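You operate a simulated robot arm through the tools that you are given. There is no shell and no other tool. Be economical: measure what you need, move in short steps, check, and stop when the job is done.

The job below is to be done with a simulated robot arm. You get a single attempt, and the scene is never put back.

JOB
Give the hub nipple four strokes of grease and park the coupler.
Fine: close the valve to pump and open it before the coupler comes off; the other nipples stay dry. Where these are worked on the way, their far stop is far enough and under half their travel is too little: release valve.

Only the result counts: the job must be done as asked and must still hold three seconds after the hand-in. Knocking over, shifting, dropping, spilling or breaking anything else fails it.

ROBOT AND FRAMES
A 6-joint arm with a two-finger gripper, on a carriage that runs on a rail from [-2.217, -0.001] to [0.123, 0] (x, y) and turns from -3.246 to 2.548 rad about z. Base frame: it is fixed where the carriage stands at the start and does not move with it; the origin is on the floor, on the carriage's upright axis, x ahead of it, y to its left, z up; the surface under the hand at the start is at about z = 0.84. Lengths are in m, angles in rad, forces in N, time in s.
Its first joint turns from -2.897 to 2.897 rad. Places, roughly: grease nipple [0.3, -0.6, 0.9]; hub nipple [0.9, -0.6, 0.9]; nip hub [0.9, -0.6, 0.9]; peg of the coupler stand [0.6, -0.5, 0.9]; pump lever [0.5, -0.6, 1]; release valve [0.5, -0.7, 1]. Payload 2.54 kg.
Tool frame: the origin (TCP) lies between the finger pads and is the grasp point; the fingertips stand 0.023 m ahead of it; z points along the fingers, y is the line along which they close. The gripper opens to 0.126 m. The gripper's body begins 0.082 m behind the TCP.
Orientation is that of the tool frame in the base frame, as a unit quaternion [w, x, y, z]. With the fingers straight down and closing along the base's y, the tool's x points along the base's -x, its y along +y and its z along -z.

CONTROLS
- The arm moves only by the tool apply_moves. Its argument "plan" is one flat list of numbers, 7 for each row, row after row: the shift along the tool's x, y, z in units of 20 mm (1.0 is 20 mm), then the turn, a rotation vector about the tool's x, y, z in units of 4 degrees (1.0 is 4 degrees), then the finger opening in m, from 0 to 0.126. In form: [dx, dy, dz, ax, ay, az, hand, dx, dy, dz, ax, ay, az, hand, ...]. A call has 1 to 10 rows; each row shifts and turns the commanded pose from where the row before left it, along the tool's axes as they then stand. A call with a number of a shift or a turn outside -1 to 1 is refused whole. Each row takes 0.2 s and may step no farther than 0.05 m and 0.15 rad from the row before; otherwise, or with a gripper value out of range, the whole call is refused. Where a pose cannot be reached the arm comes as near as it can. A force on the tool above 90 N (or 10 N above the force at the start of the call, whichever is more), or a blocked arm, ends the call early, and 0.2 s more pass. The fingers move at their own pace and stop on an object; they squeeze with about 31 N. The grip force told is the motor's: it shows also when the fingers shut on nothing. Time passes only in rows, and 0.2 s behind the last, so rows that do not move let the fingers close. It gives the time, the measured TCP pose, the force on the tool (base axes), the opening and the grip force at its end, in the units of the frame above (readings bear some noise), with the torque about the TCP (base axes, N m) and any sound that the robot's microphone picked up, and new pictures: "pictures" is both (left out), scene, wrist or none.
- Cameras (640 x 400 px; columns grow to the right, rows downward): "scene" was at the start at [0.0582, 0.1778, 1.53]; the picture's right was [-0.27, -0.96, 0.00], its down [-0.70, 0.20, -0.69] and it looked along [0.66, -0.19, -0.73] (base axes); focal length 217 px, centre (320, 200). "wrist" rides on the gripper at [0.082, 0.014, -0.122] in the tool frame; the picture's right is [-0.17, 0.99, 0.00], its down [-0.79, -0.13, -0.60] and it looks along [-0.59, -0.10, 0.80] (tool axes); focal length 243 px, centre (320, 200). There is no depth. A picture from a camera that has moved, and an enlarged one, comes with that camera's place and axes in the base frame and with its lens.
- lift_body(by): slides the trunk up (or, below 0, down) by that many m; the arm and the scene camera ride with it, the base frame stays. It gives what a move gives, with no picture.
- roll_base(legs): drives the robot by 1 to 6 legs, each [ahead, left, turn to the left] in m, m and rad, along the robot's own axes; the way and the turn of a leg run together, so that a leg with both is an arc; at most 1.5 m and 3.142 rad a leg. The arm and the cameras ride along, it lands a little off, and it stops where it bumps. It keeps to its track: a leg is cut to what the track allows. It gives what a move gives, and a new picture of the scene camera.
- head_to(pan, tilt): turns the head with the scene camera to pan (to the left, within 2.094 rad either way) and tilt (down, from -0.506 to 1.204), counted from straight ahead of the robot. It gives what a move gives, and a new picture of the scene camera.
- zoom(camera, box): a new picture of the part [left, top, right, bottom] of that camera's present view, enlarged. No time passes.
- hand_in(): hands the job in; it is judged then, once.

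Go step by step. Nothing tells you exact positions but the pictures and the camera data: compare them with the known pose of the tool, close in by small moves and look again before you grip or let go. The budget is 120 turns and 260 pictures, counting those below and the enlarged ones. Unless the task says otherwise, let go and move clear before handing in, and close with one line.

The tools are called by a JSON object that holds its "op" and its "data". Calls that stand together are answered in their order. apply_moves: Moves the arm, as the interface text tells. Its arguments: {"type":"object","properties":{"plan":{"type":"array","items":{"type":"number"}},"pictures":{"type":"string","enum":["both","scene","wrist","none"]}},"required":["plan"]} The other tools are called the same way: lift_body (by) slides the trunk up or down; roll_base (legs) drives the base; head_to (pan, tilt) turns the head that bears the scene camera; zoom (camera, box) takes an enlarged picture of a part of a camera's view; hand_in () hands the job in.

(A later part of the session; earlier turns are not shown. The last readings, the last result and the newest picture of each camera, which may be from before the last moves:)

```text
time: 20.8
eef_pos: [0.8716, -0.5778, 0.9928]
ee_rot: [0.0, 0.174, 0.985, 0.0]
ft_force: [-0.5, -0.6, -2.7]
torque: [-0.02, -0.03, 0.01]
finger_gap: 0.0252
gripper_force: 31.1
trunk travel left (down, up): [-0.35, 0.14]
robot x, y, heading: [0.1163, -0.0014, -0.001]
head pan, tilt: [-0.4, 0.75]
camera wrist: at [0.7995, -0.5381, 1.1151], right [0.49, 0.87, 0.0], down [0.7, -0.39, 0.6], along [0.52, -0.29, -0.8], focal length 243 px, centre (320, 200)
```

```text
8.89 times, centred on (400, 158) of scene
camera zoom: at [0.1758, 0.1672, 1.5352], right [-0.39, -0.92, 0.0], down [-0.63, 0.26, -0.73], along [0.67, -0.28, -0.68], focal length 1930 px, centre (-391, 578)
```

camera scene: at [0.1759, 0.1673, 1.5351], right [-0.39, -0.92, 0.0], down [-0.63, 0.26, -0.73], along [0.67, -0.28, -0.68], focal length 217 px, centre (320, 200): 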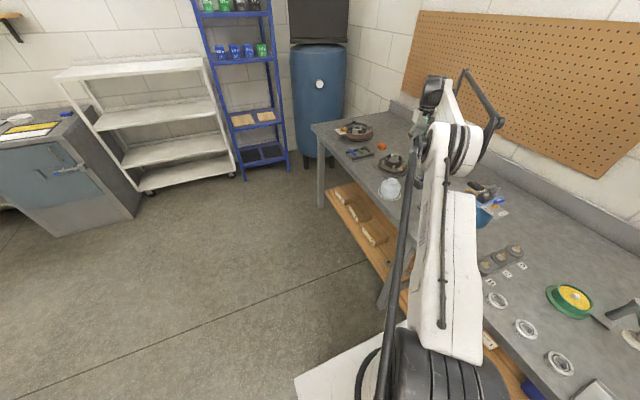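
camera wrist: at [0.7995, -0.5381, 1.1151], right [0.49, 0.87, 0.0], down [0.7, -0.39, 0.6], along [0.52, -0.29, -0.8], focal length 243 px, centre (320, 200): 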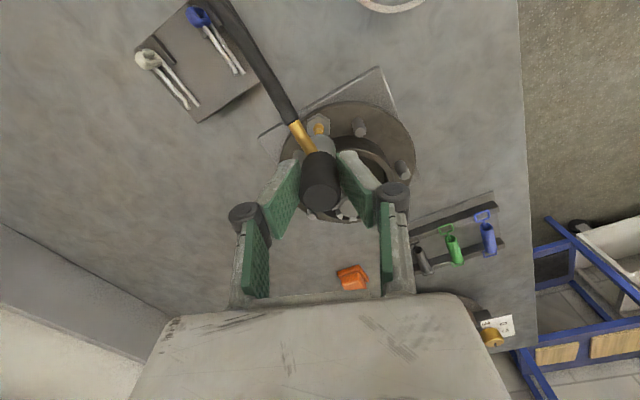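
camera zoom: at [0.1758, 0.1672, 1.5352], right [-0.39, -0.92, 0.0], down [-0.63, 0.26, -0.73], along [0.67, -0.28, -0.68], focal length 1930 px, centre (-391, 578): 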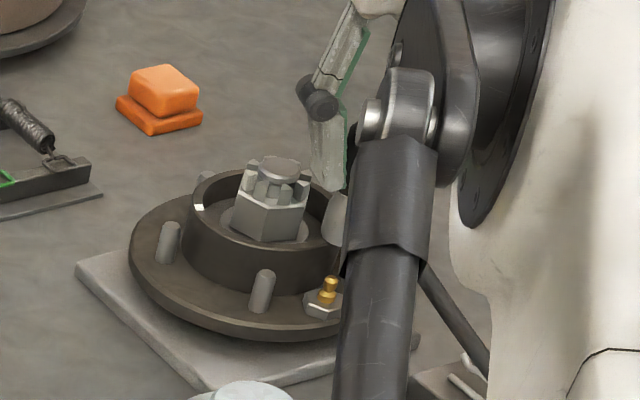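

The coupler is within 2 mm of the nipple axis. I'll apply a tiny correction and lower it slowly while watching the force.

{"op": "apply_moves", "data": {"plan": [-0.04, -0.07, 0.4, 0, 0, 0, 0.0, 0, 0, 0.4, 0, 0, 0, 0.0, 0, 0, 0.4, 0, 0, 0, 0.0, 0, 0, 0.3, 0, 0, 0, 0.0], "pictures": "none"}}

{"op": "zoom", "data": {"camera": "wrist", "box": [240, 60, 400, 160]}}

{"op": "zoom", "data": {"camera": "scene", "box": [370, 135, 430, 180]}}

```text
time: 21.8
eef_pos: [0.8735, -0.5784, 0.962]
ee_rot: [0.0, 0.173, 0.985, 0.0]
ft_force: [0.1, 0.4, -0.8]
torque: [-0.03, 0.02, -0.01]
finger_gap: 0.0251
gripper_force: 30.5
trunk travel left (down, up): [-0.35, 0.14]
robot x, y, heading: [0.1184, 0.0006, 0.004]
head pan, tilt: [-0.4, 0.75]
```

```text
4.00 times, centred on (320, 110) of wrist
camera zoom: at [0.8007, -0.5403, 1.0849], right [0.49, 0.87, 0.0], down [0.7, -0.39, 0.6], along [0.52, -0.29, -0.8], focal length 970 px, centre (320, 560)
```

zoom: 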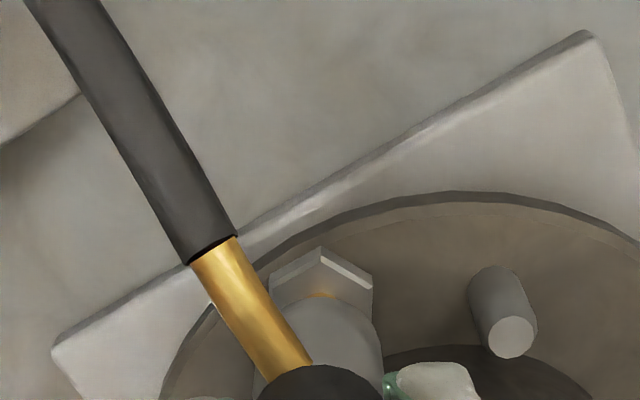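

```text
8.89 times, centred on (400, 158) of scene
camera zoom: at [0.1758, 0.1672, 1.5352], right [-0.39, -0.92, 0.0], down [-0.63, 0.26, -0.73], along [0.67, -0.28, -0.68], focal length 1930 px, centre (-391, 578)
```

zoom: 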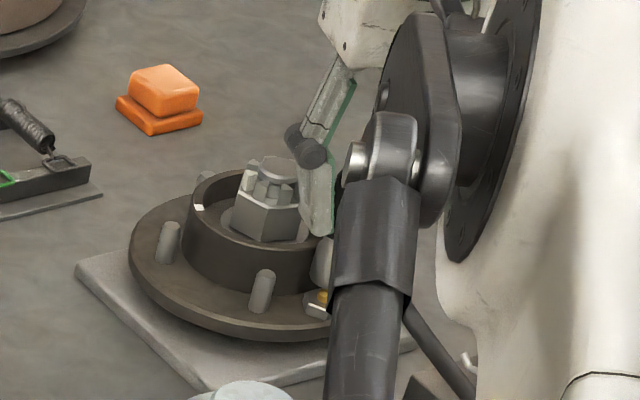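

It's lined up with no contact force, so I'll keep pressing down.

{"op": "apply_moves", "data": {"plan": [0, 0, 0.3, 0, 0, 0, 0.0, 0, 0, 0.3, 0, 0, 0, 0.0, 0, 0, 0.3, 0, 0, 0, 0.0, 0, 0, 0.2, 0, 0, 0, 0.0], "pictures": "none"}}

{"op": "zoom", "data": {"camera": "wrist", "box": [240, 60, 400, 160]}}

```text
time: 22.8
eef_pos: [0.8709, -0.5776, 0.9455]
ee_rot: [0.002, 0.174, 0.985, -0.001]
ft_force: [7.4, -5.4, 60.4]
torque: [-0.12, -0.21, -0.22]
finger_gap: 0.0256
gripper_force: 31.2
trunk travel left (down, up): [-0.35, 0.14]
robot x, y, heading: [0.1164, 0.0025, 0.0]
head pan, tilt: [-0.4, 0.75]
```

```text
4.00 times, centred on (320, 110) of wrist
camera zoom: at [0.7981, -0.5384, 1.0685], right [0.49, 0.87, 0.0], down [0.7, -0.39, 0.6], along [0.52, -0.3, -0.8], focal length 970 px, centre (320, 560)
```

zoom: 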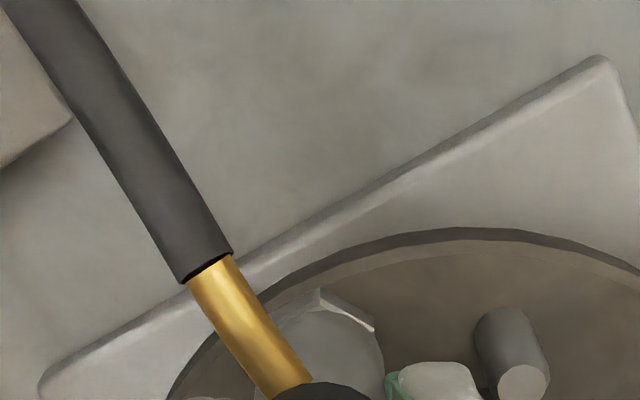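

There's 60 N of push near where the coupler bottom should meet the nut. I'll push slightly more and listen for a click.

{"op": "apply_moves", "data": {"plan": [0, 0, 0.1, 0, 0, 0, 0.0, 0, 0, 0, 0, 0, 0, 0.0], "pictures": "none"}}

{"op": "zoom", "data": {"camera": "scene", "box": [370, 135, 430, 180]}}

```text
time: 23.4
eef_pos: [0.8714, -0.577, 0.9424]
ee_rot: [0.001, 0.173, 0.985, -0.001]
ft_force: [-0.9, 1.0, 57.6]
torque: [0.02, -0.05, -0.05]
finger_gap: 0.0255
gripper_force: 30.8
trunk travel left (down, up): [-0.35, 0.14]
robot x, y, heading: [0.1154, 0.0014, -0.001]
head pan, tilt: [-0.4, 0.75]
```

```text
8.89 times, centred on (400, 158) of scene
camera zoom: at [0.1713, 0.1706, 1.5351], right [-0.39, -0.92, 0.0], down [-0.63, 0.26, -0.73], along [0.68, -0.29, -0.68], focal length 1930 px, centre (-391, 578)
```

zoom: 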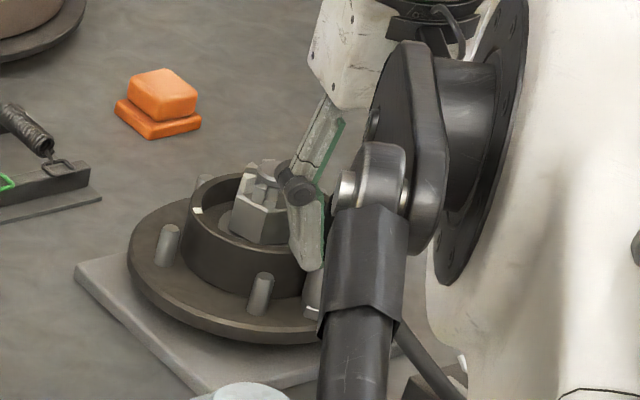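

It sank another 3 mm and the side load disappeared. I'll give one more small push.

{"op": "apply_moves", "data": {"plan": [0, 0, 0.12, 0, 0, 0, 0.0, 0, 0, 0.12, 0, 0, 0, 0.0], "pictures": "none"}}

```text
time: 24.0
eef_pos: [0.872, -0.5778, 0.935]
ee_rot: [-0.001, 0.174, 0.985, 0.0]
ft_force: [-11.6, 12.0, 17.5]
torque: [0.32, 0.37, 0.16]
finger_gap: 0.025
gripper_force: 30.4
trunk travel left (down, up): [-0.35, 0.14]
robot x, y, heading: [0.1186, -0.0007, -0.003]
head pan, tilt: [-0.4, 0.75]
```

The force dropped and it sank to 0.935, so it seems to have snapped on. I'll take one more tiny step to confirm it's at the stop.

{"op": "apply_moves", "data": {"plan": [0, 0, 0.12, 0, 0, 0, 0.0, 0, 0, 0.1, 0, 0, 0, 0.0], "pictures": "wrist"}}

{"op": "zoom", "data": {"camera": "wrist", "box": [240, 60, 400, 160]}}

{"op": "zoom", "data": {"camera": "scene", "box": [370, 135, 430, 180]}}

```text
time: 24.6
eef_pos: [0.8719, -0.5767, 0.9324]
ee_rot: [0.001, 0.172, 0.985, -0.002]
ft_force: [-6.0, 9.0, 33.1]
torque: [0.27, 0.03, 0.14]
finger_gap: 0.0254
gripper_force: 31.1
trunk travel left (down, up): [-0.35, 0.14]
robot x, y, heading: [0.1193, -0.0008, 0.003]
head pan, tilt: [-0.4, 0.75]
camera wrist: at [0.7988, -0.5388, 1.0551], right [0.49, 0.87, 0.0], down [0.7, -0.39, 0.6], along [0.52, -0.3, -0.8], focal length 243 px, centre (320, 200)
```

wrist: 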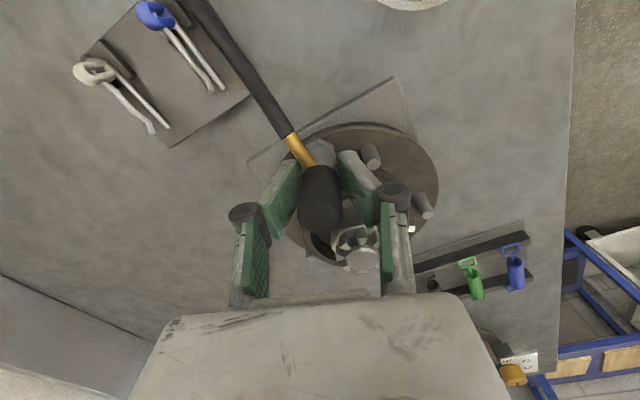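

```text
4.00 times, centred on (320, 110) of wrist
camera zoom: at [0.7988, -0.5388, 1.0551], right [0.49, 0.87, 0.0], down [0.7, -0.39, 0.6], along [0.52, -0.3, -0.8], focal length 970 px, centre (320, 560)
```

zoom: 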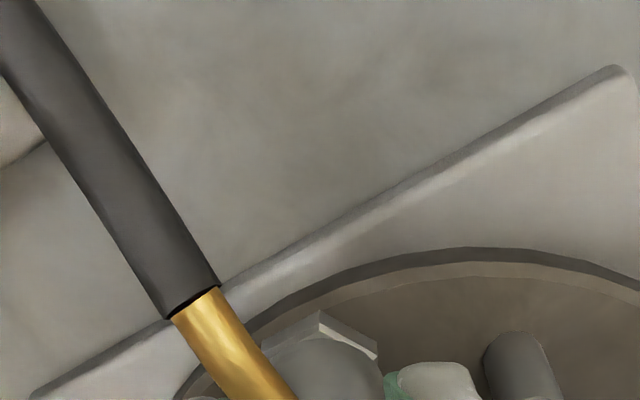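

```text
8.89 times, centred on (400, 158) of scene
camera zoom: at [0.1727, 0.1698, 1.5352], right [-0.39, -0.92, 0.0], down [-0.63, 0.26, -0.73], along [0.68, -0.29, -0.68], focal length 1930 px, centre (-391, 578)
```

zoom: 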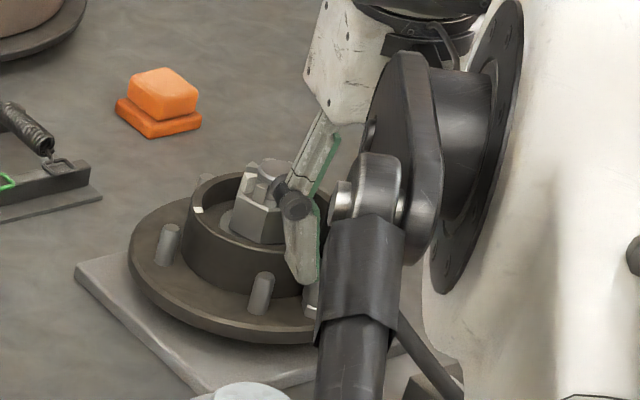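

It appears seated. I'll tug up a little to see if it holds.

{"op": "apply_moves", "data": {"plan": [0, 0, -0.2, 0, 0, 0, 0.0, 0, 0, -0.2, 0, 0, 0, 0.0], "pictures": "none"}}

```text
time: 25.2
eef_pos: [0.8716, -0.5799, 0.9368]
ee_rot: [-0.001, 0.173, 0.985, 0.0]
ft_force: [-25.4, 15.2, -16.6]
torque: [0.11, 0.83, 0.59]
finger_gap: 0.025
gripper_force: 30.6
trunk travel left (down, up): [-0.35, 0.14]
robot x, y, heading: [0.1144, -0.0006, 0.004]
head pan, tilt: [-0.4, 0.75]
```

It resists, so it's latched. I'll relax, open the fingers slightly and back straight up.

{"op": "apply_moves", "data": {"plan": [0, 0, 0.1, 0, 0, 0, 0.0, 0, 0, 0, 0, 0, 0, 0.04, 0, 0, 0, 0, 0, 0, 0.04], "pictures": "wrist"}}

{"op": "zoom", "data": {"camera": "wrist", "box": [240, 100, 420, 280]}}

```text
time: 26.0
eef_pos: [0.8714, -0.5813, 0.9352]
ee_rot: [0.0, 0.175, 0.985, 0.0]
ft_force: [-28.4, -0.9, -9.6]
torque: [-0.08, 0.79, 0.42]
finger_gap: 0.0349
gripper_force: 0.1
trunk travel left (down, up): [-0.35, 0.14]
robot x, y, heading: [0.1209, 0.0031, 0.003]
head pan, tilt: [-0.4, 0.75]
camera wrist: at [0.7982, -0.5421, 1.0586], right [0.49, 0.87, 0.0], down [0.7, -0.4, 0.6], along [0.52, -0.3, -0.8], focal length 243 px, centre (320, 200)
```

wrist: 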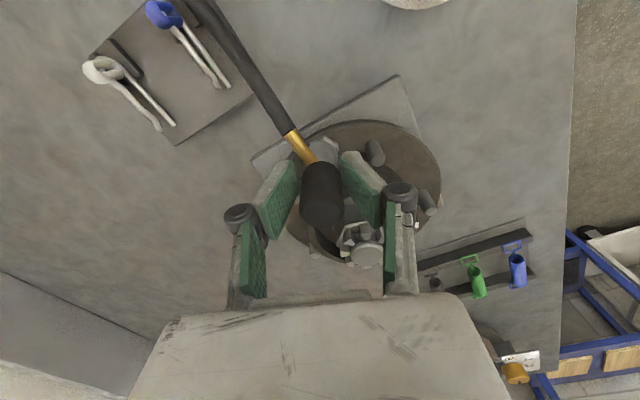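

```text
2.22 times, centred on (330, 190) of wrist
camera zoom: at [0.7982, -0.5421, 1.0586], right [0.49, 0.87, 0.0], down [0.7, -0.4, 0.6], along [0.52, -0.3, -0.8], focal length 539 px, centre (298, 222)
```

zoom: 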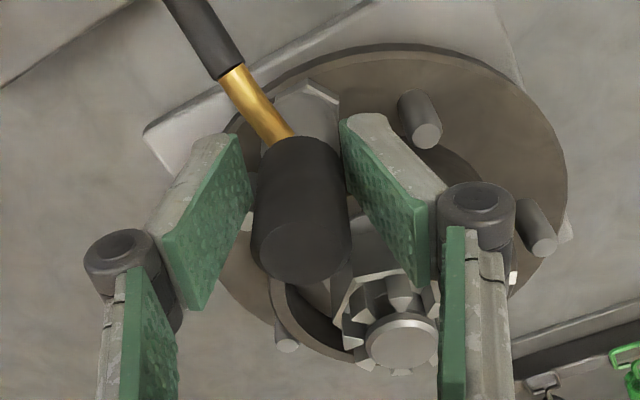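

A sideways load of -28 N suggests the right finger touches the castle nut. I'll ease away toward the robot while lifting gently.

{"op": "apply_moves", "data": {"plan": [0.15, 0, -0.1, 0, 0, 0, 0.036, 0.1, 0, -0.3, 0, 0, 0, 0.036], "pictures": "none"}}

{"op": "zoom", "data": {"camera": "wrist", "box": [240, 100, 420, 280]}}

```text
time: 26.6
eef_pos: [0.8691, -0.576, 0.9443]
ee_rot: [0.001, 0.173, 0.985, 0.0]
ft_force: [0.0, 0.4, 0.2]
torque: [0.03, 0.0, 0.0]
finger_gap: 0.036
gripper_force: 0.0
trunk travel left (down, up): [-0.35, 0.14]
robot x, y, heading: [0.1214, -0.0043, 0.003]
head pan, tilt: [-0.4, 0.75]
```

```text
2.22 times, centred on (330, 190) of wrist
camera zoom: at [0.7971, -0.5372, 1.0663], right [0.49, 0.87, 0.0], down [0.7, -0.39, 0.6], along [0.52, -0.29, -0.8], focal length 539 px, centre (298, 222)
```

zoom: 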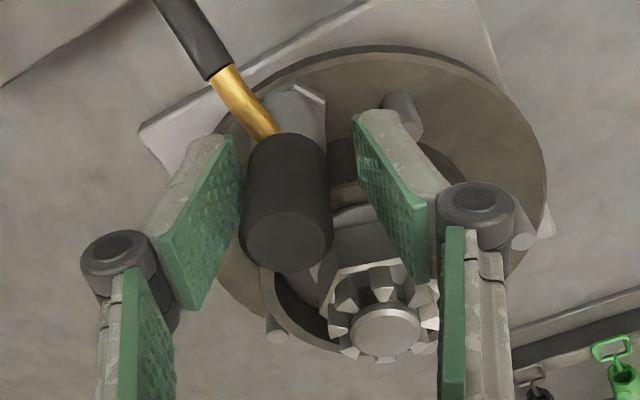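

It's free, with zero force and the coupler standing on the nipple. I'll go straight up.

{"op": "apply_moves", "data": {"plan": [0, 0, -0.5, 0, 0, 0, 0.036, 0, 0, -1, 0, 0, 0, 0.036, 0, 0, -1, 0, 0, 0, 0.05, 0, 0, -1, 0, 0, 0, 0.05, 0, 0, -1, 0, 0, 0, 0.05, 0, 0, -1, 0, 0, 0, 0.05, 0, 0, -1, 0, 0, 0, 0.05], "pictures": "wrist"}}

{"op": "zoom", "data": {"camera": "wrist", "box": [260, 80, 400, 180]}}

{"op": "zoom", "data": {"camera": "scene", "box": [360, 125, 440, 180]}}

```text
time: 28.2
eef_pos: [0.8684, -0.5779, 1.0739]
ee_rot: [0.0, 0.173, 0.985, 0.001]
ft_force: [-0.2, 1.0, 0.4]
torque: [-0.03, -0.03, 0.02]
finger_gap: 0.05
gripper_force: 0.1
trunk travel left (down, up): [-0.35, 0.14]
robot x, y, heading: [0.1203, 0.0007, 0.005]
head pan, tilt: [-0.4, 0.75]
camera wrist: at [0.7962, -0.5389, 1.1959], right [0.49, 0.87, 0.0], down [0.7, -0.39, 0.6], along [0.52, -0.29, -0.8], focal length 243 px, centre (320, 200)
```

wrist: 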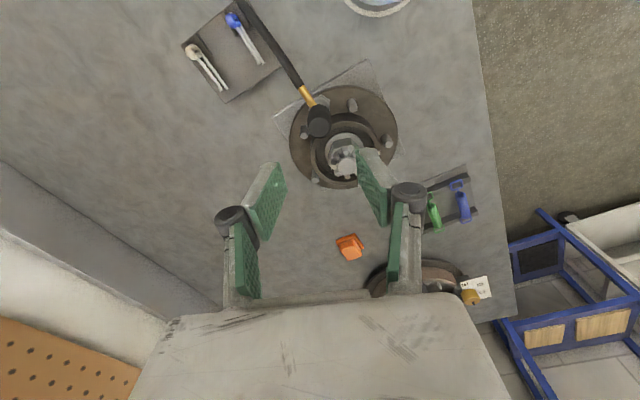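

```text
4.00 times, centred on (330, 130) of wrist
camera zoom: at [0.7962, -0.5389, 1.1959], right [0.49, 0.87, 0.0], down [0.7, -0.39, 0.6], along [0.52, -0.29, -0.8], focal length 970 px, centre (280, 480)
```

zoom: 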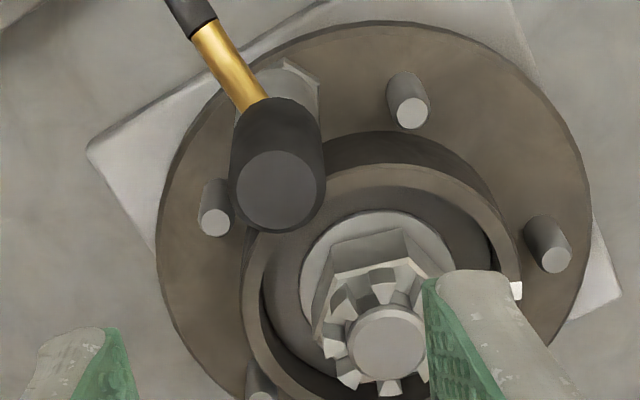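

```text
7.27 times, centred on (400, 152) of scene
camera zoom: at [0.1757, 0.1673, 1.5352], right [-0.39, -0.92, 0.0], down [-0.63, 0.26, -0.73], along [0.67, -0.28, -0.68], focal length 1579 px, centre (-262, 546)
```

zoom: 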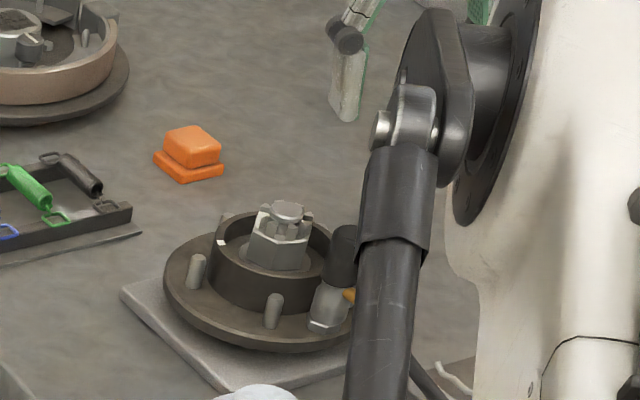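

The coupler is standing seated on the hub nipple. Next I'll raise the hand, back the carriage up and look at the pump's valve and lever.

{"op": "apply_moves", "data": {"plan": [0, 0, -1, 0, 0, -1, 0.05, 0, 0, -1, 0, 0, -1, 0.05, 0, 0, -1, 0, 0, -1, 0.05, 0, 0, -1, 0, 0, -1, 0.05, 0, 0, -1, 0, 0, -1, 0.05, 0, 0, -1, 0, 0, 0, 0.05, 0, 0, -0.5, 0, 0, 0, 0.05], "pictures": "none"}}

{"op": "roll_base", "data": {"legs": [[-0.25, 0, 0]]}}

{"op": "apply_moves", "data": {"plan": [1, 0, 0, 0, 0, 0, 0.05, 1, 0, 0, 0, 0, 0, 0.05, 1, 0, 0, 0, 0, 0, 0.05, 1, 0, 0, 0, 0, 0, 0.05, 1, 0, 0, 0, 0, 0, 0.05, 1, -1, 0, 0, 0, 0, 0.05, 1, -1, 0, 0, 0, 0, 0.05, 1, -0.5, 0, 0, 0, 0, 0.05, 1, 0, 0, 0, 0, 0, 0.05, 1, 0, 0, 0, 0, 0, 0.05], "pictures": "both"}}

```text
time: 29.8
eef_pos: [0.8517, -0.5639, 1.1982]
ee_rot: [0.0, -0.001, 1.0, -0.001]
ft_force: [0.4, 0.9, -0.3]
torque: [-0.06, -0.04, -0.01]
finger_gap: 0.05
gripper_force: 0.0
out of reach, approached as far as the arm can: row 4, 6
trunk travel left (down, up): [-0.35, 0.14]
robot x, y, heading: [0.1207, -0.0025, 0.001]
head pan, tilt: [-0.4, 0.75]
```

```text
time: 31.6
eef_pos: [0.6026, -0.5653, 1.1974]
ee_rot: [0.0, 0.0, 1.0, 0.0]
ft_force: [0.2, -0.2, -0.6]
torque: [0.04, 0.03, 0.03]
finger_gap: 0.0498
gripper_force: 0.1
trunk travel left (down, up): [-0.35, 0.14]
robot x, y, heading: [-0.1317, 0.0009, -0.001]
head pan, tilt: [-0.4, 0.75]
camera scene: at [-0.0729, 0.1672, 1.5352], right [-0.39, -0.92, 0.0], down [-0.63, 0.27, -0.73], along [0.67, -0.28, -0.68], focal length 217 px, centre (320, 200)
```

scene: 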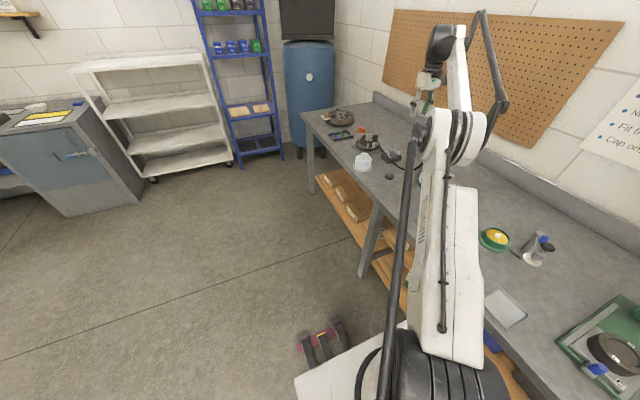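

```text
time: 33.8
eef_pos: [0.4035, -0.6162, 1.1957]
ee_rot: [-0.001, 0.0, 1.0, 0.0]
ft_force: [-0.1, 0.7, 0.0]
torque: [0.01, 0.03, -0.02]
finger_gap: 0.0502
gripper_force: 0.1
trunk travel left (down, up): [-0.35, 0.14]
robot x, y, heading: [-0.1308, -0.0019, -0.005]
head pan, tilt: [-0.4, 0.75]
camera scene: at [-0.0728, 0.1672, 1.5352], right [-0.39, -0.92, 0.0], down [-0.63, 0.27, -0.73], along [0.67, -0.28, -0.68], focal length 217 px, centre (320, 200)
camera wrist: at [0.3212, -0.6037, 1.3187], right [0.17, 0.99, 0.0], down [0.79, -0.13, 0.6], along [0.59, -0.1, -0.8], focal length 243 px, centre (320, 200)
```

scene: 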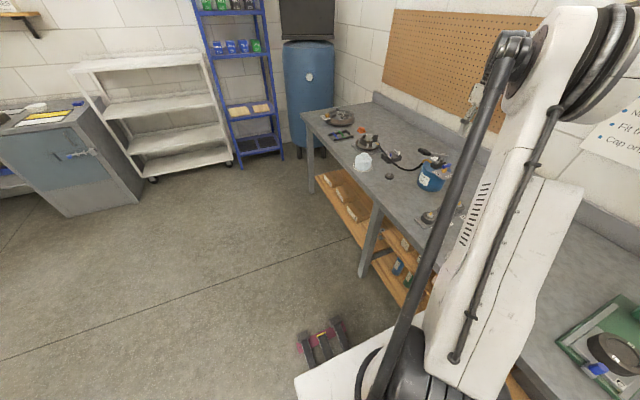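
wrist: 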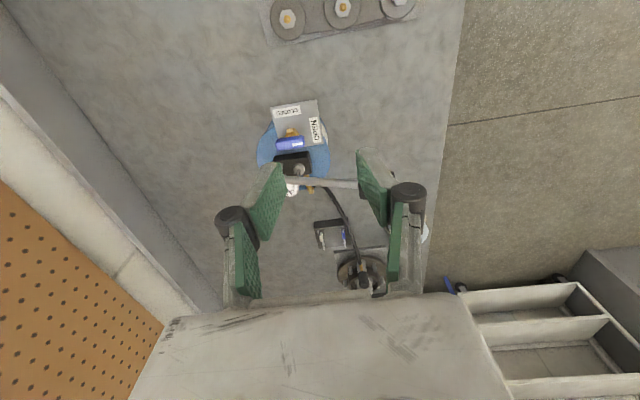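

{"op": "zoom", "data": {"camera": "wrist", "box": [240, 80, 400, 200]}}

{"op": "zoom", "data": {"camera": "scene", "box": [370, 120, 470, 210]}}

```text
3.33 times, centred on (320, 140) of wrist
camera zoom: at [0.3212, -0.6037, 1.3187], right [0.17, 0.99, 0.0], down [0.79, -0.13, 0.6], along [0.59, -0.1, -0.8], focal length 809 px, centre (320, 400)
```

zoom: 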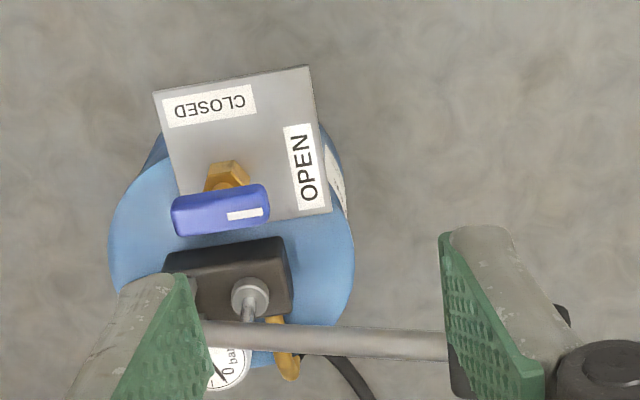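

```text
4.44 times, centred on (420, 165) of scene
camera zoom: at [-0.0728, 0.1672, 1.5352], right [-0.39, -0.92, 0.0], down [-0.63, 0.27, -0.73], along [0.67, -0.28, -0.68], focal length 965 px, centre (-124, 356)
```

zoom: 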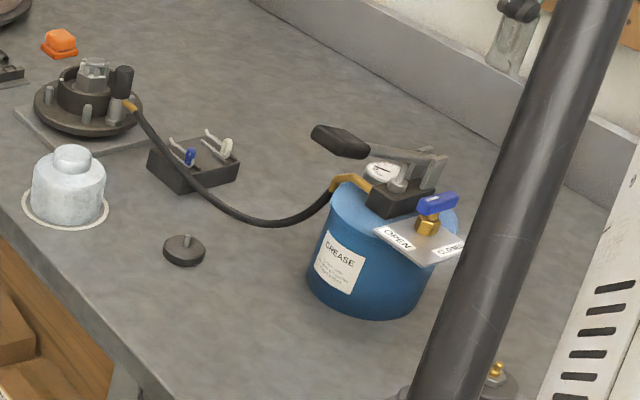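

The valve's blue bar is centred at about (0.457, -0.671, 0.986) with its white mark toward OPEN (+y); CLOSED is toward -x. With the fingers shut, I'll push the bar's far (-y) end toward +x to turn it, and I'll move to the start pose first.

{"op": "apply_moves", "data": {"plan": [-0.2, -1, 0, 0, 0, 0, 0.0, -0.2, -1, 0, 0, 0, 0, 0.0, -0.2, -1, 1, 0, 0, 0, 0.0, 0, -1, 1, 0, 0, 0, 0.0, 0, -0.2, 1, 0, 0, 0, 0.0, 0, 0, 1, 0, 0, 0, 0.0, 0, 0, 1, 0, 0, 0, 0.0, 0, 0, 1, 0, 0, 0, 0.0, 0, 0, 0.5, 0, 0, 0, 0.0], "pictures": "wrist"}}

{"op": "zoom", "data": {"camera": "wrist", "box": [270, 100, 430, 220]}}

{"op": "zoom", "data": {"camera": "scene", "box": [390, 130, 480, 200]}}

```text
time: 35.8
eef_pos: [0.4149, -0.699, 1.0678]
ee_rot: [0.0, 0.0, 1.0, 0.0]
ft_force: [-0.2, 0.2, -0.1]
torque: [0.02, 0.01, 0.0]
finger_gap: 0.0
gripper_force: 28.7
trunk travel left (down, up): [-0.35, 0.14]
robot x, y, heading: [-0.1296, -0.0031, -0.0]
head pan, tilt: [-0.4, 0.75]
camera wrist: at [0.3327, -0.6873, 1.1894], right [0.17, 0.99, 0.0], down [0.79, -0.13, 0.6], along [0.59, -0.1, -0.8], focal length 243 px, centre (320, 200)
```

wrist: 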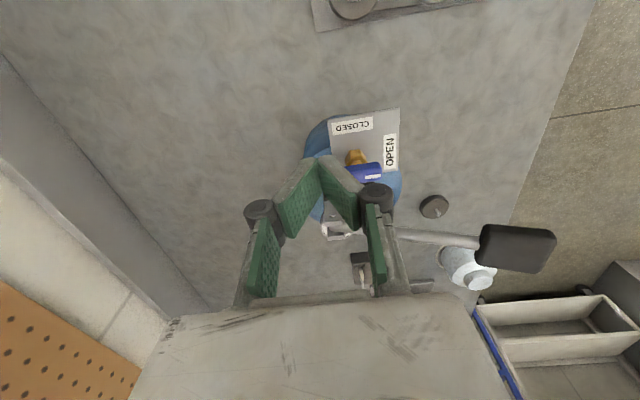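

```text
3.33 times, centred on (350, 160) of wrist
camera zoom: at [0.3327, -0.6873, 1.1894], right [0.17, 0.99, 0.0], down [0.79, -0.13, 0.6], along [0.59, -0.1, -0.8], focal length 809 px, centre (220, 333)
```

zoom: 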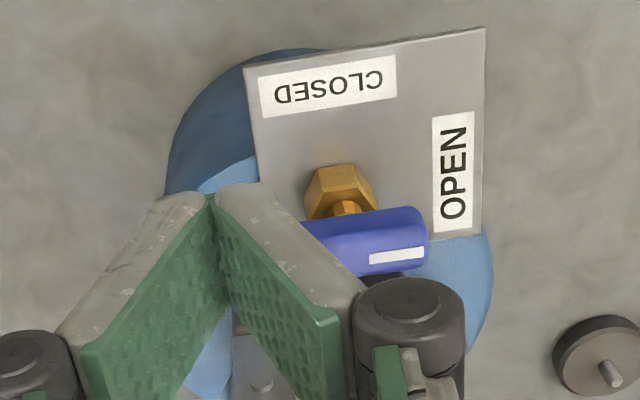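

```text
5.71 times, centred on (435, 165) of scene
camera zoom: at [-0.0727, 0.1672, 1.5352], right [-0.39, -0.92, 0.0], down [-0.63, 0.27, -0.73], along [0.67, -0.28, -0.68], focal length 1241 px, centre (-337, 400)
```

zoom: 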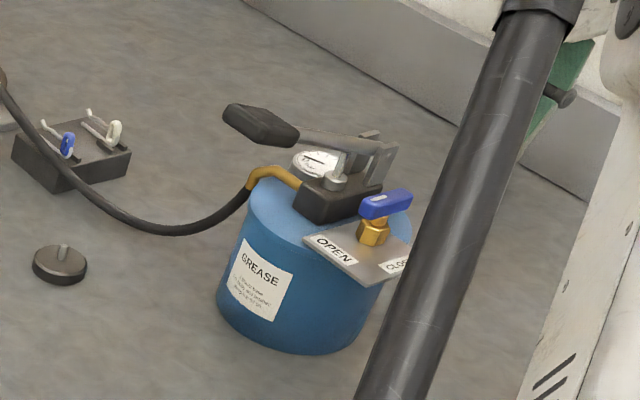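

The bar position is confirmed near (0.456, -0.670). I'll lower the shut fingers behind its far end and stop short of contact.

{"op": "apply_moves", "data": {"plan": [0, 0, 1, 0, 0, 0, 0.0, 0, 0, 1, 0, 0, 0, 0.0, 0, 0.1, 1, 0, 0, 0, 0.0, 0, 0.1, 0.35, 0, 0, 0, 0.0, -0.5, 0, 0, 0, 0, 0, 0.0], "pictures": "wrist"}}

{"op": "zoom", "data": {"camera": "wrist", "box": [270, 100, 430, 220]}}

```text
time: 37.0
eef_pos: [0.426, -0.6953, 0.9996]
ee_rot: [0.0, 0.001, 1.0, 0.0]
ft_force: [1.0, -0.3, 0.1]
torque: [-0.03, 0.02, 0.0]
finger_gap: 0.0001
gripper_force: 28.1
trunk travel left (down, up): [-0.35, 0.14]
robot x, y, heading: [-0.1298, -0.0002, 0.001]
head pan, tilt: [-0.4, 0.75]
camera wrist: at [0.3435, -0.6835, 1.1224], right [0.17, 0.99, 0.0], down [0.79, -0.13, 0.6], along [0.59, -0.1, -0.8], focal length 243 px, centre (320, 200)
```

wrist: 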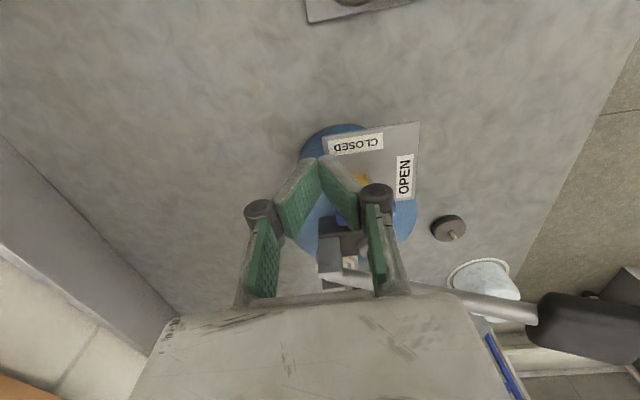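

```text
3.33 times, centred on (350, 160) of wrist
camera zoom: at [0.3435, -0.6835, 1.1224], right [0.17, 0.99, 0.0], down [0.79, -0.13, 0.6], along [0.59, -0.1, -0.8], focal length 809 px, centre (220, 333)
```

zoom: 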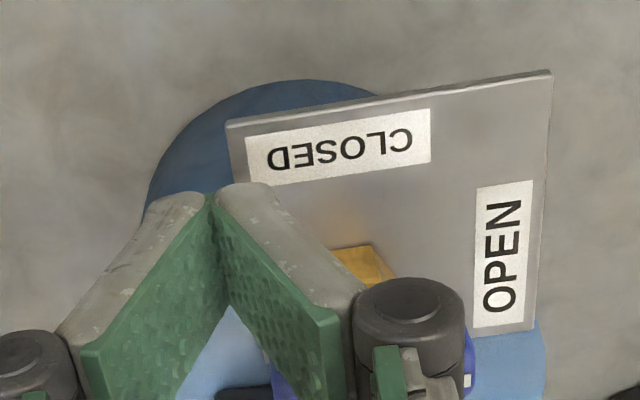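

Now I'll push along the arc, watching the force.

{"op": "apply_moves", "data": {"plan": [-0.5, 0, 0, 0, 0, 0, 0.0, -0.4, -0.07, 0, 0, 0, 0, 0.0, -0.22, 0.07, 0, 0, 0, 0, 0.0, -0.2, 0.08, 0, 0, 0, 0, 0.0], "pictures": "wrist"}}

{"op": "zoom", "data": {"camera": "wrist", "box": [270, 130, 430, 250]}}

```text
time: 38.0
eef_pos: [0.4504, -0.6948, 0.9996]
ee_rot: [0.0, 0.0, 1.0, 0.0]
ft_force: [-6.6, -6.0, 3.2]
torque: [0.02, 0.04, 0.1]
finger_gap: 0.0001
gripper_force: 28.3
trunk travel left (down, up): [-0.35, 0.14]
robot x, y, heading: [-0.1304, 0.0017, -0.001]
head pan, tilt: [-0.4, 0.75]
camera wrist: at [0.3685, -0.6828, 1.1226], right [0.17, 0.99, 0.0], down [0.79, -0.13, 0.6], along [0.59, -0.1, -0.8], focal length 243 px, centre (320, 200)
```

wrist: 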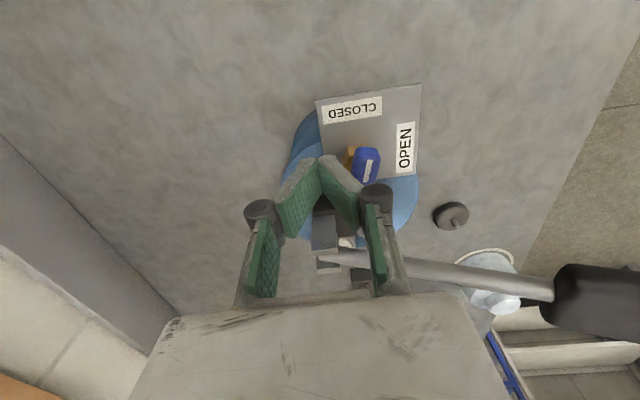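

```text
3.33 times, centred on (350, 190) of wrist
camera zoom: at [0.3685, -0.6828, 1.1226], right [0.17, 0.99, 0.0], down [0.79, -0.13, 0.6], along [0.59, -0.1, -0.8], focal length 809 px, centre (220, 233)
```

zoom: 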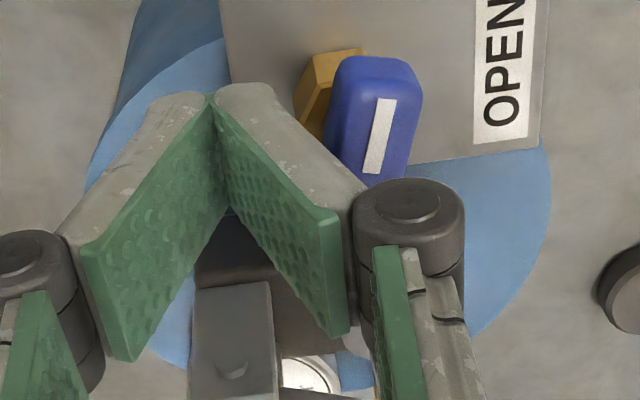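

The bar has turned about 65° toward CLOSED. I'll continue to the stop.

{"op": "apply_moves", "data": {"plan": [-0.25, 0.2, 0, 0, 0, 0, 0.0, -0.1, 0.2, 0, 0, 0, 0, 0.0, -0.1, 0.2, 0, 0, 0, 0, 0.0, 0, 0.15, 0, 0, 0, 0, 0.0], "pictures": "wrist"}}

{"op": "zoom", "data": {"camera": "wrist", "box": [270, 130, 430, 250]}}

```text
time: 38.9
eef_pos: [0.4528, -0.6918, 1.0034]
ee_rot: [0.001, 0.007, 1.0, -0.005]
ft_force: [4.8, -10.4, 13.7]
torque: [0.12, -0.08, -0.07]
finger_gap: 0.0003
gripper_force: 28.3
trunk travel left (down, up): [-0.35, 0.14]
robot x, y, heading: [-0.1317, -0.0038, -0.008]
head pan, tilt: [-0.4, 0.75]
stopped in row 4: the force on the tool passed its limit at 97 N (the readings are from after the stop); the commanded pose is now the measured one
camera wrist: at [0.3712, -0.6772, 1.1247], right [0.18, 0.98, -0.01], down [0.79, -0.14, 0.6], along [0.59, -0.11, -0.8], focal length 243 px, centre (320, 200)
```

wrist: 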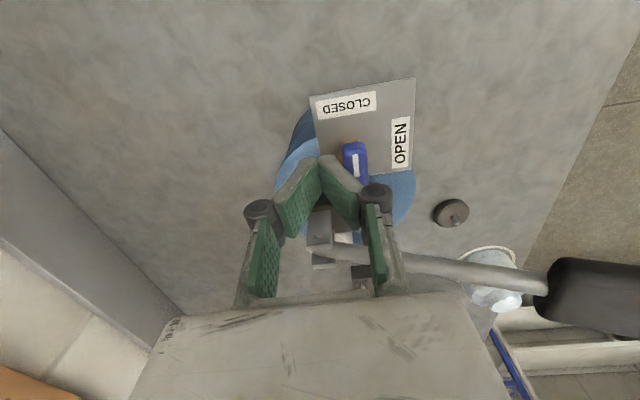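

```text
3.33 times, centred on (350, 190) of wrist
camera zoom: at [0.3712, -0.6772, 1.1247], right [0.18, 0.98, -0.01], down [0.79, -0.14, 0.6], along [0.59, -0.11, -0.8], focal length 809 px, centre (220, 233)
```

zoom: 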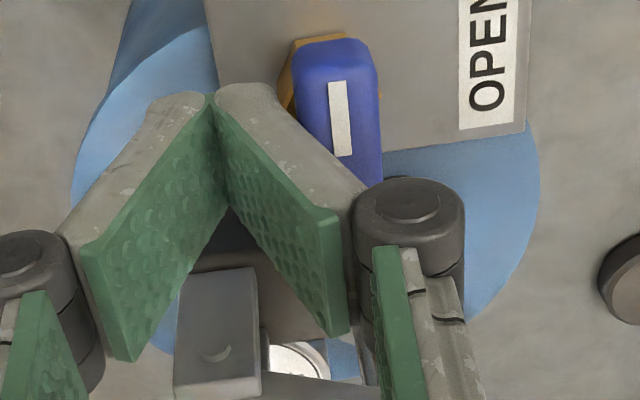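

The force peak with the mark pointing at CLOSED means it's at its stop. I'll back off and rise to look.

{"op": "apply_moves", "data": {"plan": [0.3, -0.2, 0, 0, 0, 0, 0.0, 1, 0, -0.3, 0, 0, 0, 0.0, 0, 0, -1, 0, 0, 0, 0.0, 0, 0, -1, 0, 0, 0, 0.0, 0, 0, -1, 0, 0, 0, 0.0, 1, 0, -1, 0, 0, 0, 0.0, 1, 0, -1, 0, 0, 0, 0.0, 1, 1, -1, 0, 0, 0, 0.0], "pictures": "both"}}

{"op": "zoom", "data": {"camera": "wrist", "box": [240, 80, 440, 230]}}

{"op": "zoom", "data": {"camera": "scene", "box": [340, 120, 460, 200]}}

```text
time: 40.7
eef_pos: [0.3698, -0.6722, 1.1266]
ee_rot: [0.0, 0.006, 1.0, -0.005]
ft_force: [0.9, -0.2, 0.0]
torque: [0.04, 0.01, 0.01]
finger_gap: 0.0
gripper_force: 28.6
trunk travel left (down, up): [-0.35, 0.14]
robot x, y, heading: [-0.1291, -0.0017, -0.007]
head pan, tilt: [-0.4, 0.75]
camera scene: at [-0.072, 0.1663, 1.5353], right [-0.39, -0.92, 0.0], down [-0.63, 0.27, -0.73], along [0.67, -0.29, -0.68], focal length 217 px, centre (320, 200)
camera wrist: at [0.2867, -0.6594, 1.2495], right [0.18, 0.98, -0.01], down [0.79, -0.14, 0.6], along [0.59, -0.11, -0.8], focal length 243 px, centre (320, 200)
```

scene: 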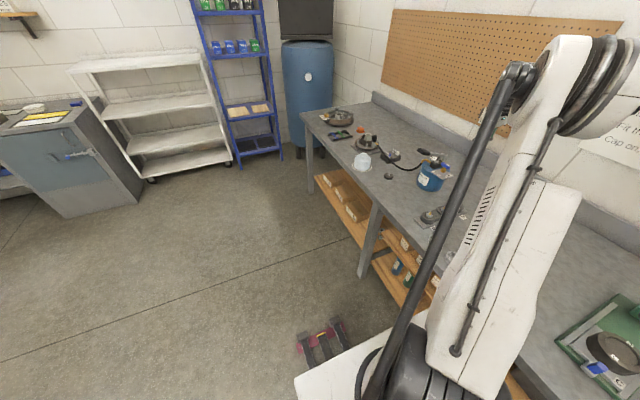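
wrist: 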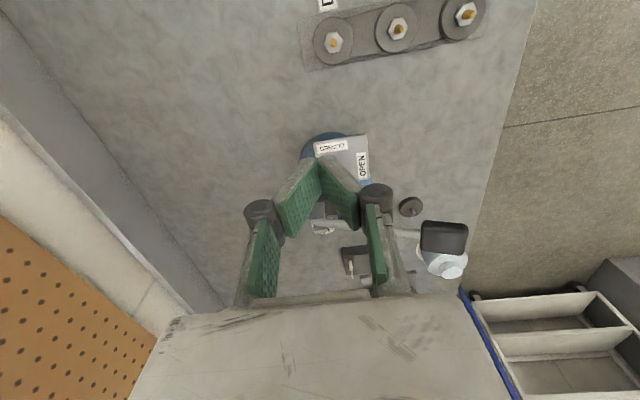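

```text
2.67 times, centred on (340, 155) of wrist
camera zoom: at [0.2867, -0.6594, 1.2495], right [0.18, 0.98, -0.01], down [0.79, -0.14, 0.6], along [0.59, -0.11, -0.8], focal length 647 px, centre (267, 320)
```

zoom: 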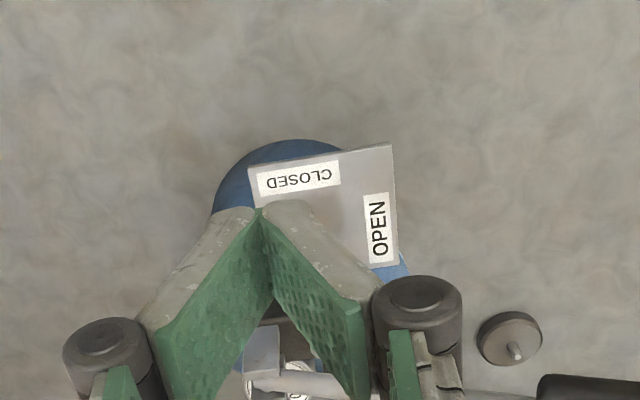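

```text
5.00 times, centred on (400, 160) of scene
camera zoom: at [-0.072, 0.1663, 1.5353], right [-0.39, -0.92, 0.0], down [-0.63, 0.27, -0.73], along [0.67, -0.29, -0.68], focal length 1086 px, centre (-80, 400)
```

zoom: 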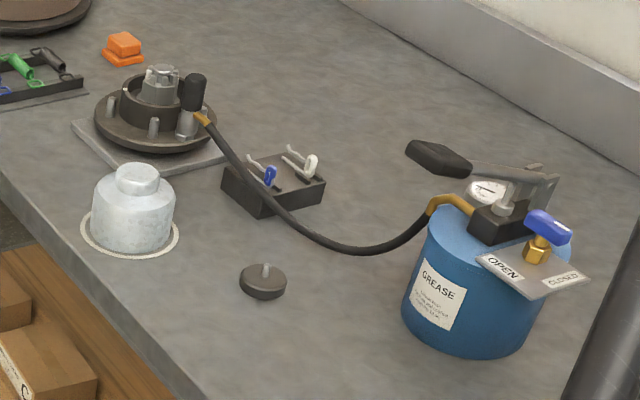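

The valve is closed and the coupler is on the hub nipple. Next I'll move above the lever pad at about (0.502, -0.553, 1.06) with the fingers shut.

{"op": "apply_moves", "data": {"plan": [0, 0, -1, 0, 0, 0, 0.0, -1, 1, -0.5, 0, 0, 0, 0.0, -1, 1, 0, 0, 0, 0, 0.0, -1, 1, 0, 0, 0, 0, 0.0, -1, 1, 0, 0, 0, 0, 0.0, -1, 1, 0, 0, 0, 0, 0.0, -1, 1, 0, 0, 0, 0, 0.0, -0.6, 0, 0, 0, 0, 0, 0.0], "pictures": "wrist"}}

{"op": "zoom", "data": {"camera": "scene", "box": [360, 120, 480, 200]}}

```text
time: 42.5
eef_pos: [0.5018, -0.5532, 1.1571]
ee_rot: [0.0, 0.005, 1.0, -0.004]
ft_force: [0.2, 0.4, 0.6]
torque: [-0.02, -0.03, 0.02]
finger_gap: 0.0
gripper_force: 28.1
trunk travel left (down, up): [-0.35, 0.14]
robot x, y, heading: [-0.1296, 0.0001, -0.001]
head pan, tilt: [-0.4, 0.75]
camera wrist: at [0.4197, -0.5388, 1.2788], right [0.18, 0.98, -0.01], down [0.79, -0.14, 0.6], along [0.59, -0.11, -0.8], focal length 243 px, centre (320, 200)
```

wrist: 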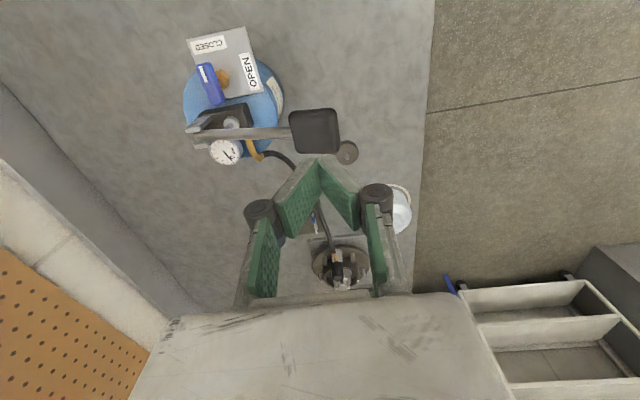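

```text
5.00 times, centred on (420, 160) of scene
camera zoom: at [-0.0719, 0.1673, 1.5351], right [-0.39, -0.92, 0.0], down [-0.63, 0.27, -0.73], along [0.67, -0.29, -0.68], focal length 1086 px, centre (-180, 400)
```

zoom: 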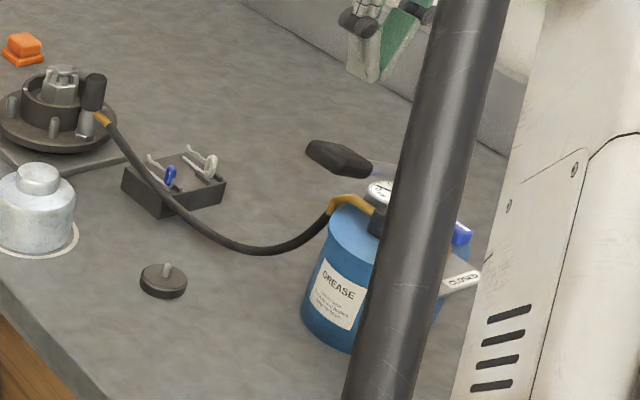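

The fingertips sit right over the pad centre. I'll lower to contact and push gently while reading the force.

{"op": "apply_moves", "data": {"plan": [0, 0, 1, 0, 0, 0, 0.0, 0, 0, 1, 0, 0, 0, 0.0, 0, 0, 0.8, 0, 0, 0, 0.0, 0, 0, 0.5, 0, 0, 0, 0.0, 0, 0, 0.5, 0, 0, 0, 0.0], "pictures": "wrist"}}

{"op": "zoom", "data": {"camera": "scene", "box": [360, 120, 480, 200]}}

```text
time: 43.7
eef_pos: [0.5031, -0.5527, 1.08]
ee_rot: [-0.001, 0.005, 1.0, -0.005]
ft_force: [0.8, 0.3, 0.5]
torque: [0.0, -0.02, 0.0]
finger_gap: 0.0
gripper_force: 28.8
trunk travel left (down, up): [-0.35, 0.14]
robot x, y, heading: [-0.1301, -0.002, -0.008]
head pan, tilt: [-0.4, 0.75]
camera wrist: at [0.4199, -0.5398, 1.2023], right [0.18, 0.98, -0.01], down [0.79, -0.14, 0.6], along [0.59, -0.11, -0.8], focal length 243 px, centre (320, 200)
```

wrist: 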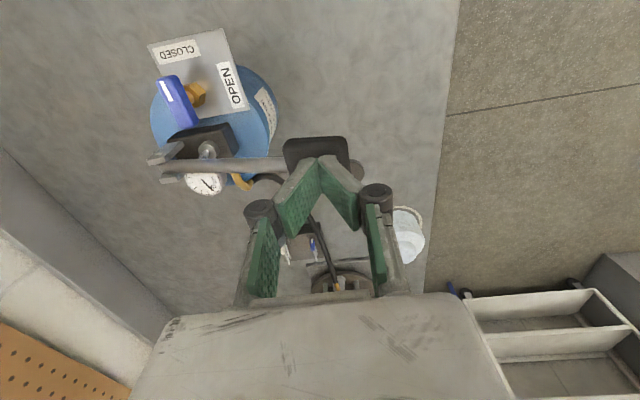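

```text
5.00 times, centred on (420, 160) of scene
camera zoom: at [-0.072, 0.167, 1.5352], right [-0.39, -0.92, 0.0], down [-0.63, 0.27, -0.73], along [0.67, -0.29, -0.68], focal length 1086 px, centre (-180, 400)
```

zoom: 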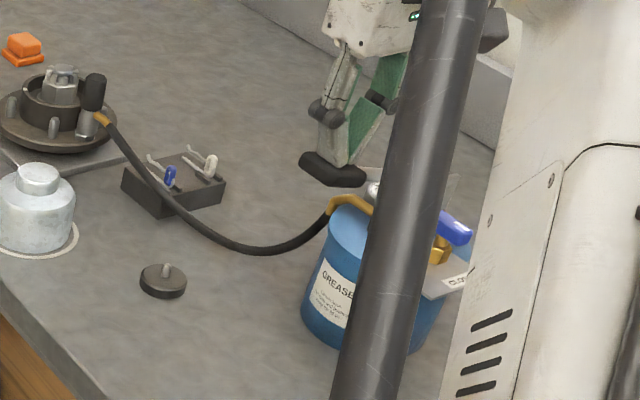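

The pad is already moving with almost no force. I'll press on in steps until I meet a bottom stop.

{"op": "apply_moves", "data": {"plan": [0, 0, 0.5, 0, 0, 0, 0.0, 0, 0, 0.5, 0, 0, 0, 0.0, 0, 0, 0.5, 0, 0, 0, 0.0, 0, 0, 0.5, 0, 0, 0, 0.0], "pictures": "none"}}

{"op": "zoom", "data": {"camera": "scene", "box": [360, 120, 480, 200]}}

```text
time: 44.7
eef_pos: [0.5012, -0.554, 1.0408]
ee_rot: [0.001, 0.006, 1.0, -0.004]
ft_force: [1.3, 0.0, 2.6]
torque: [0.02, -0.06, 0.03]
finger_gap: 0.0
gripper_force: 28.1
trunk travel left (down, up): [-0.35, 0.14]
robot x, y, heading: [-0.1337, -0.0019, -0.001]
head pan, tilt: [-0.4, 0.75]
```

```text
5.00 times, centred on (420, 160) of scene
camera zoom: at [-0.0721, 0.1672, 1.5352], right [-0.39, -0.92, 0.0], down [-0.63, 0.27, -0.73], along [0.67, -0.29, -0.68], focal length 1086 px, centre (-180, 400)
```

zoom: 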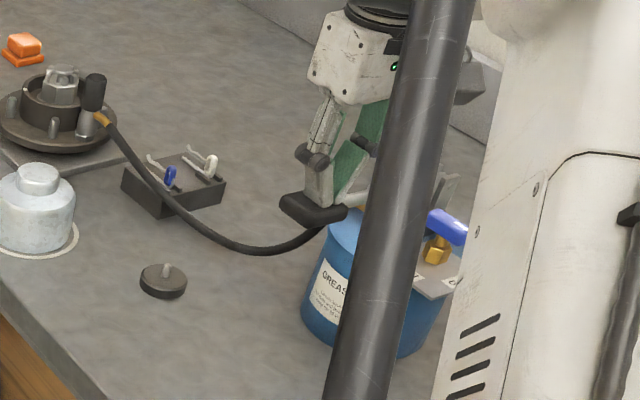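

It keeps going down, so I'll continue.

{"op": "apply_moves", "data": {"plan": [0, 0, 0.5, 0, 0, 0, 0.0, 0, 0, 0.5, 0, 0, 0, 0.0, 0, 0, 0.4, 0, 0, 0, 0.0, 0, 0, 0.4, 0, 0, 0, 0.0], "pictures": "none"}}

{"op": "zoom", "data": {"camera": "scene", "box": [360, 120, 480, 200]}}

```text
time: 45.7
eef_pos: [0.5014, -0.5547, 1.0062]
ee_rot: [0.001, 0.005, 1.0, -0.006]
ft_force: [1.7, -3.5, 14.3]
torque: [-0.17, -0.05, -0.01]
finger_gap: 0.0001
gripper_force: 28.6
trunk travel left (down, up): [-0.35, 0.14]
robot x, y, heading: [-0.1296, -0.0009, -0.001]
head pan, tilt: [-0.4, 0.75]
```

```text
5.00 times, centred on (420, 160) of scene
camera zoom: at [-0.0726, 0.1675, 1.5353], right [-0.39, -0.92, 0.0], down [-0.63, 0.27, -0.73], along [0.67, -0.29, -0.68], focal length 1086 px, centre (-180, 400)
```

zoom: 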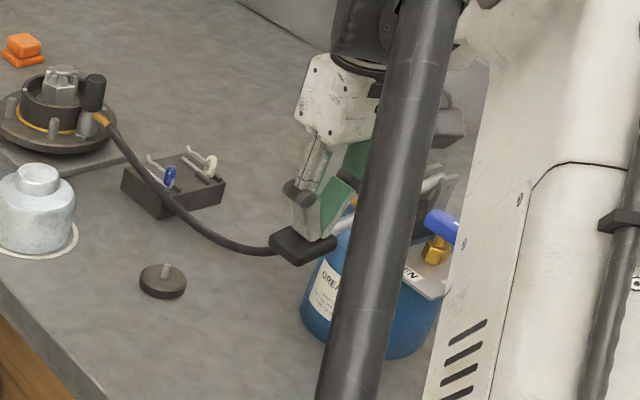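

An orange ring of grease has appeared at the hub, so the stroke is working. I'll check for the bottom stop.

{"op": "apply_moves", "data": {"plan": [0, 0, 0.2, 0, 0, 0, 0.0, 0, 0, 0.2, 0, 0, 0, 0.0], "pictures": "none"}}

{"op": "zoom", "data": {"camera": "scene", "box": [330, 120, 450, 200]}}

```text
time: 46.3
eef_pos: [0.5014, -0.5527, 1.0038]
ee_rot: [0.002, 0.005, 1.0, -0.007]
ft_force: [-3.0, 4.1, 44.7]
torque: [-0.27, 0.17, -0.05]
finger_gap: 0.0
gripper_force: 28.5
trunk travel left (down, up): [-0.35, 0.14]
robot x, y, heading: [-0.1302, -0.0007, -0.009]
head pan, tilt: [-0.4, 0.75]
stopped in row 2: the force on the tool passed its limit at 98 N (the readings are from after the stop); the commanded pose is now the measured one
```

```text
5.00 times, centred on (390, 160) of scene
camera zoom: at [-0.075, 0.1699, 1.535], right [-0.39, -0.92, 0.0], down [-0.63, 0.27, -0.73], along [0.67, -0.29, -0.68], focal length 1086 px, centre (-30, 400)
```

zoom: 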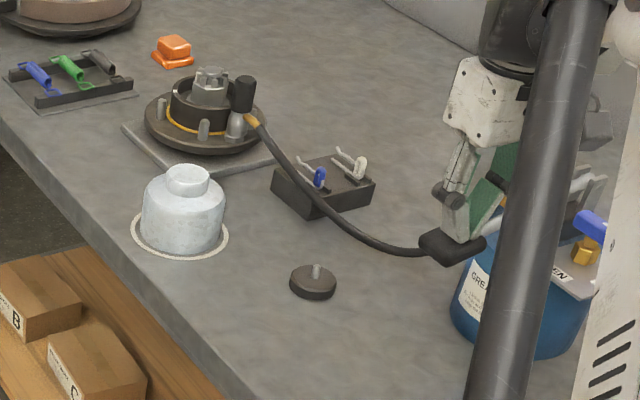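

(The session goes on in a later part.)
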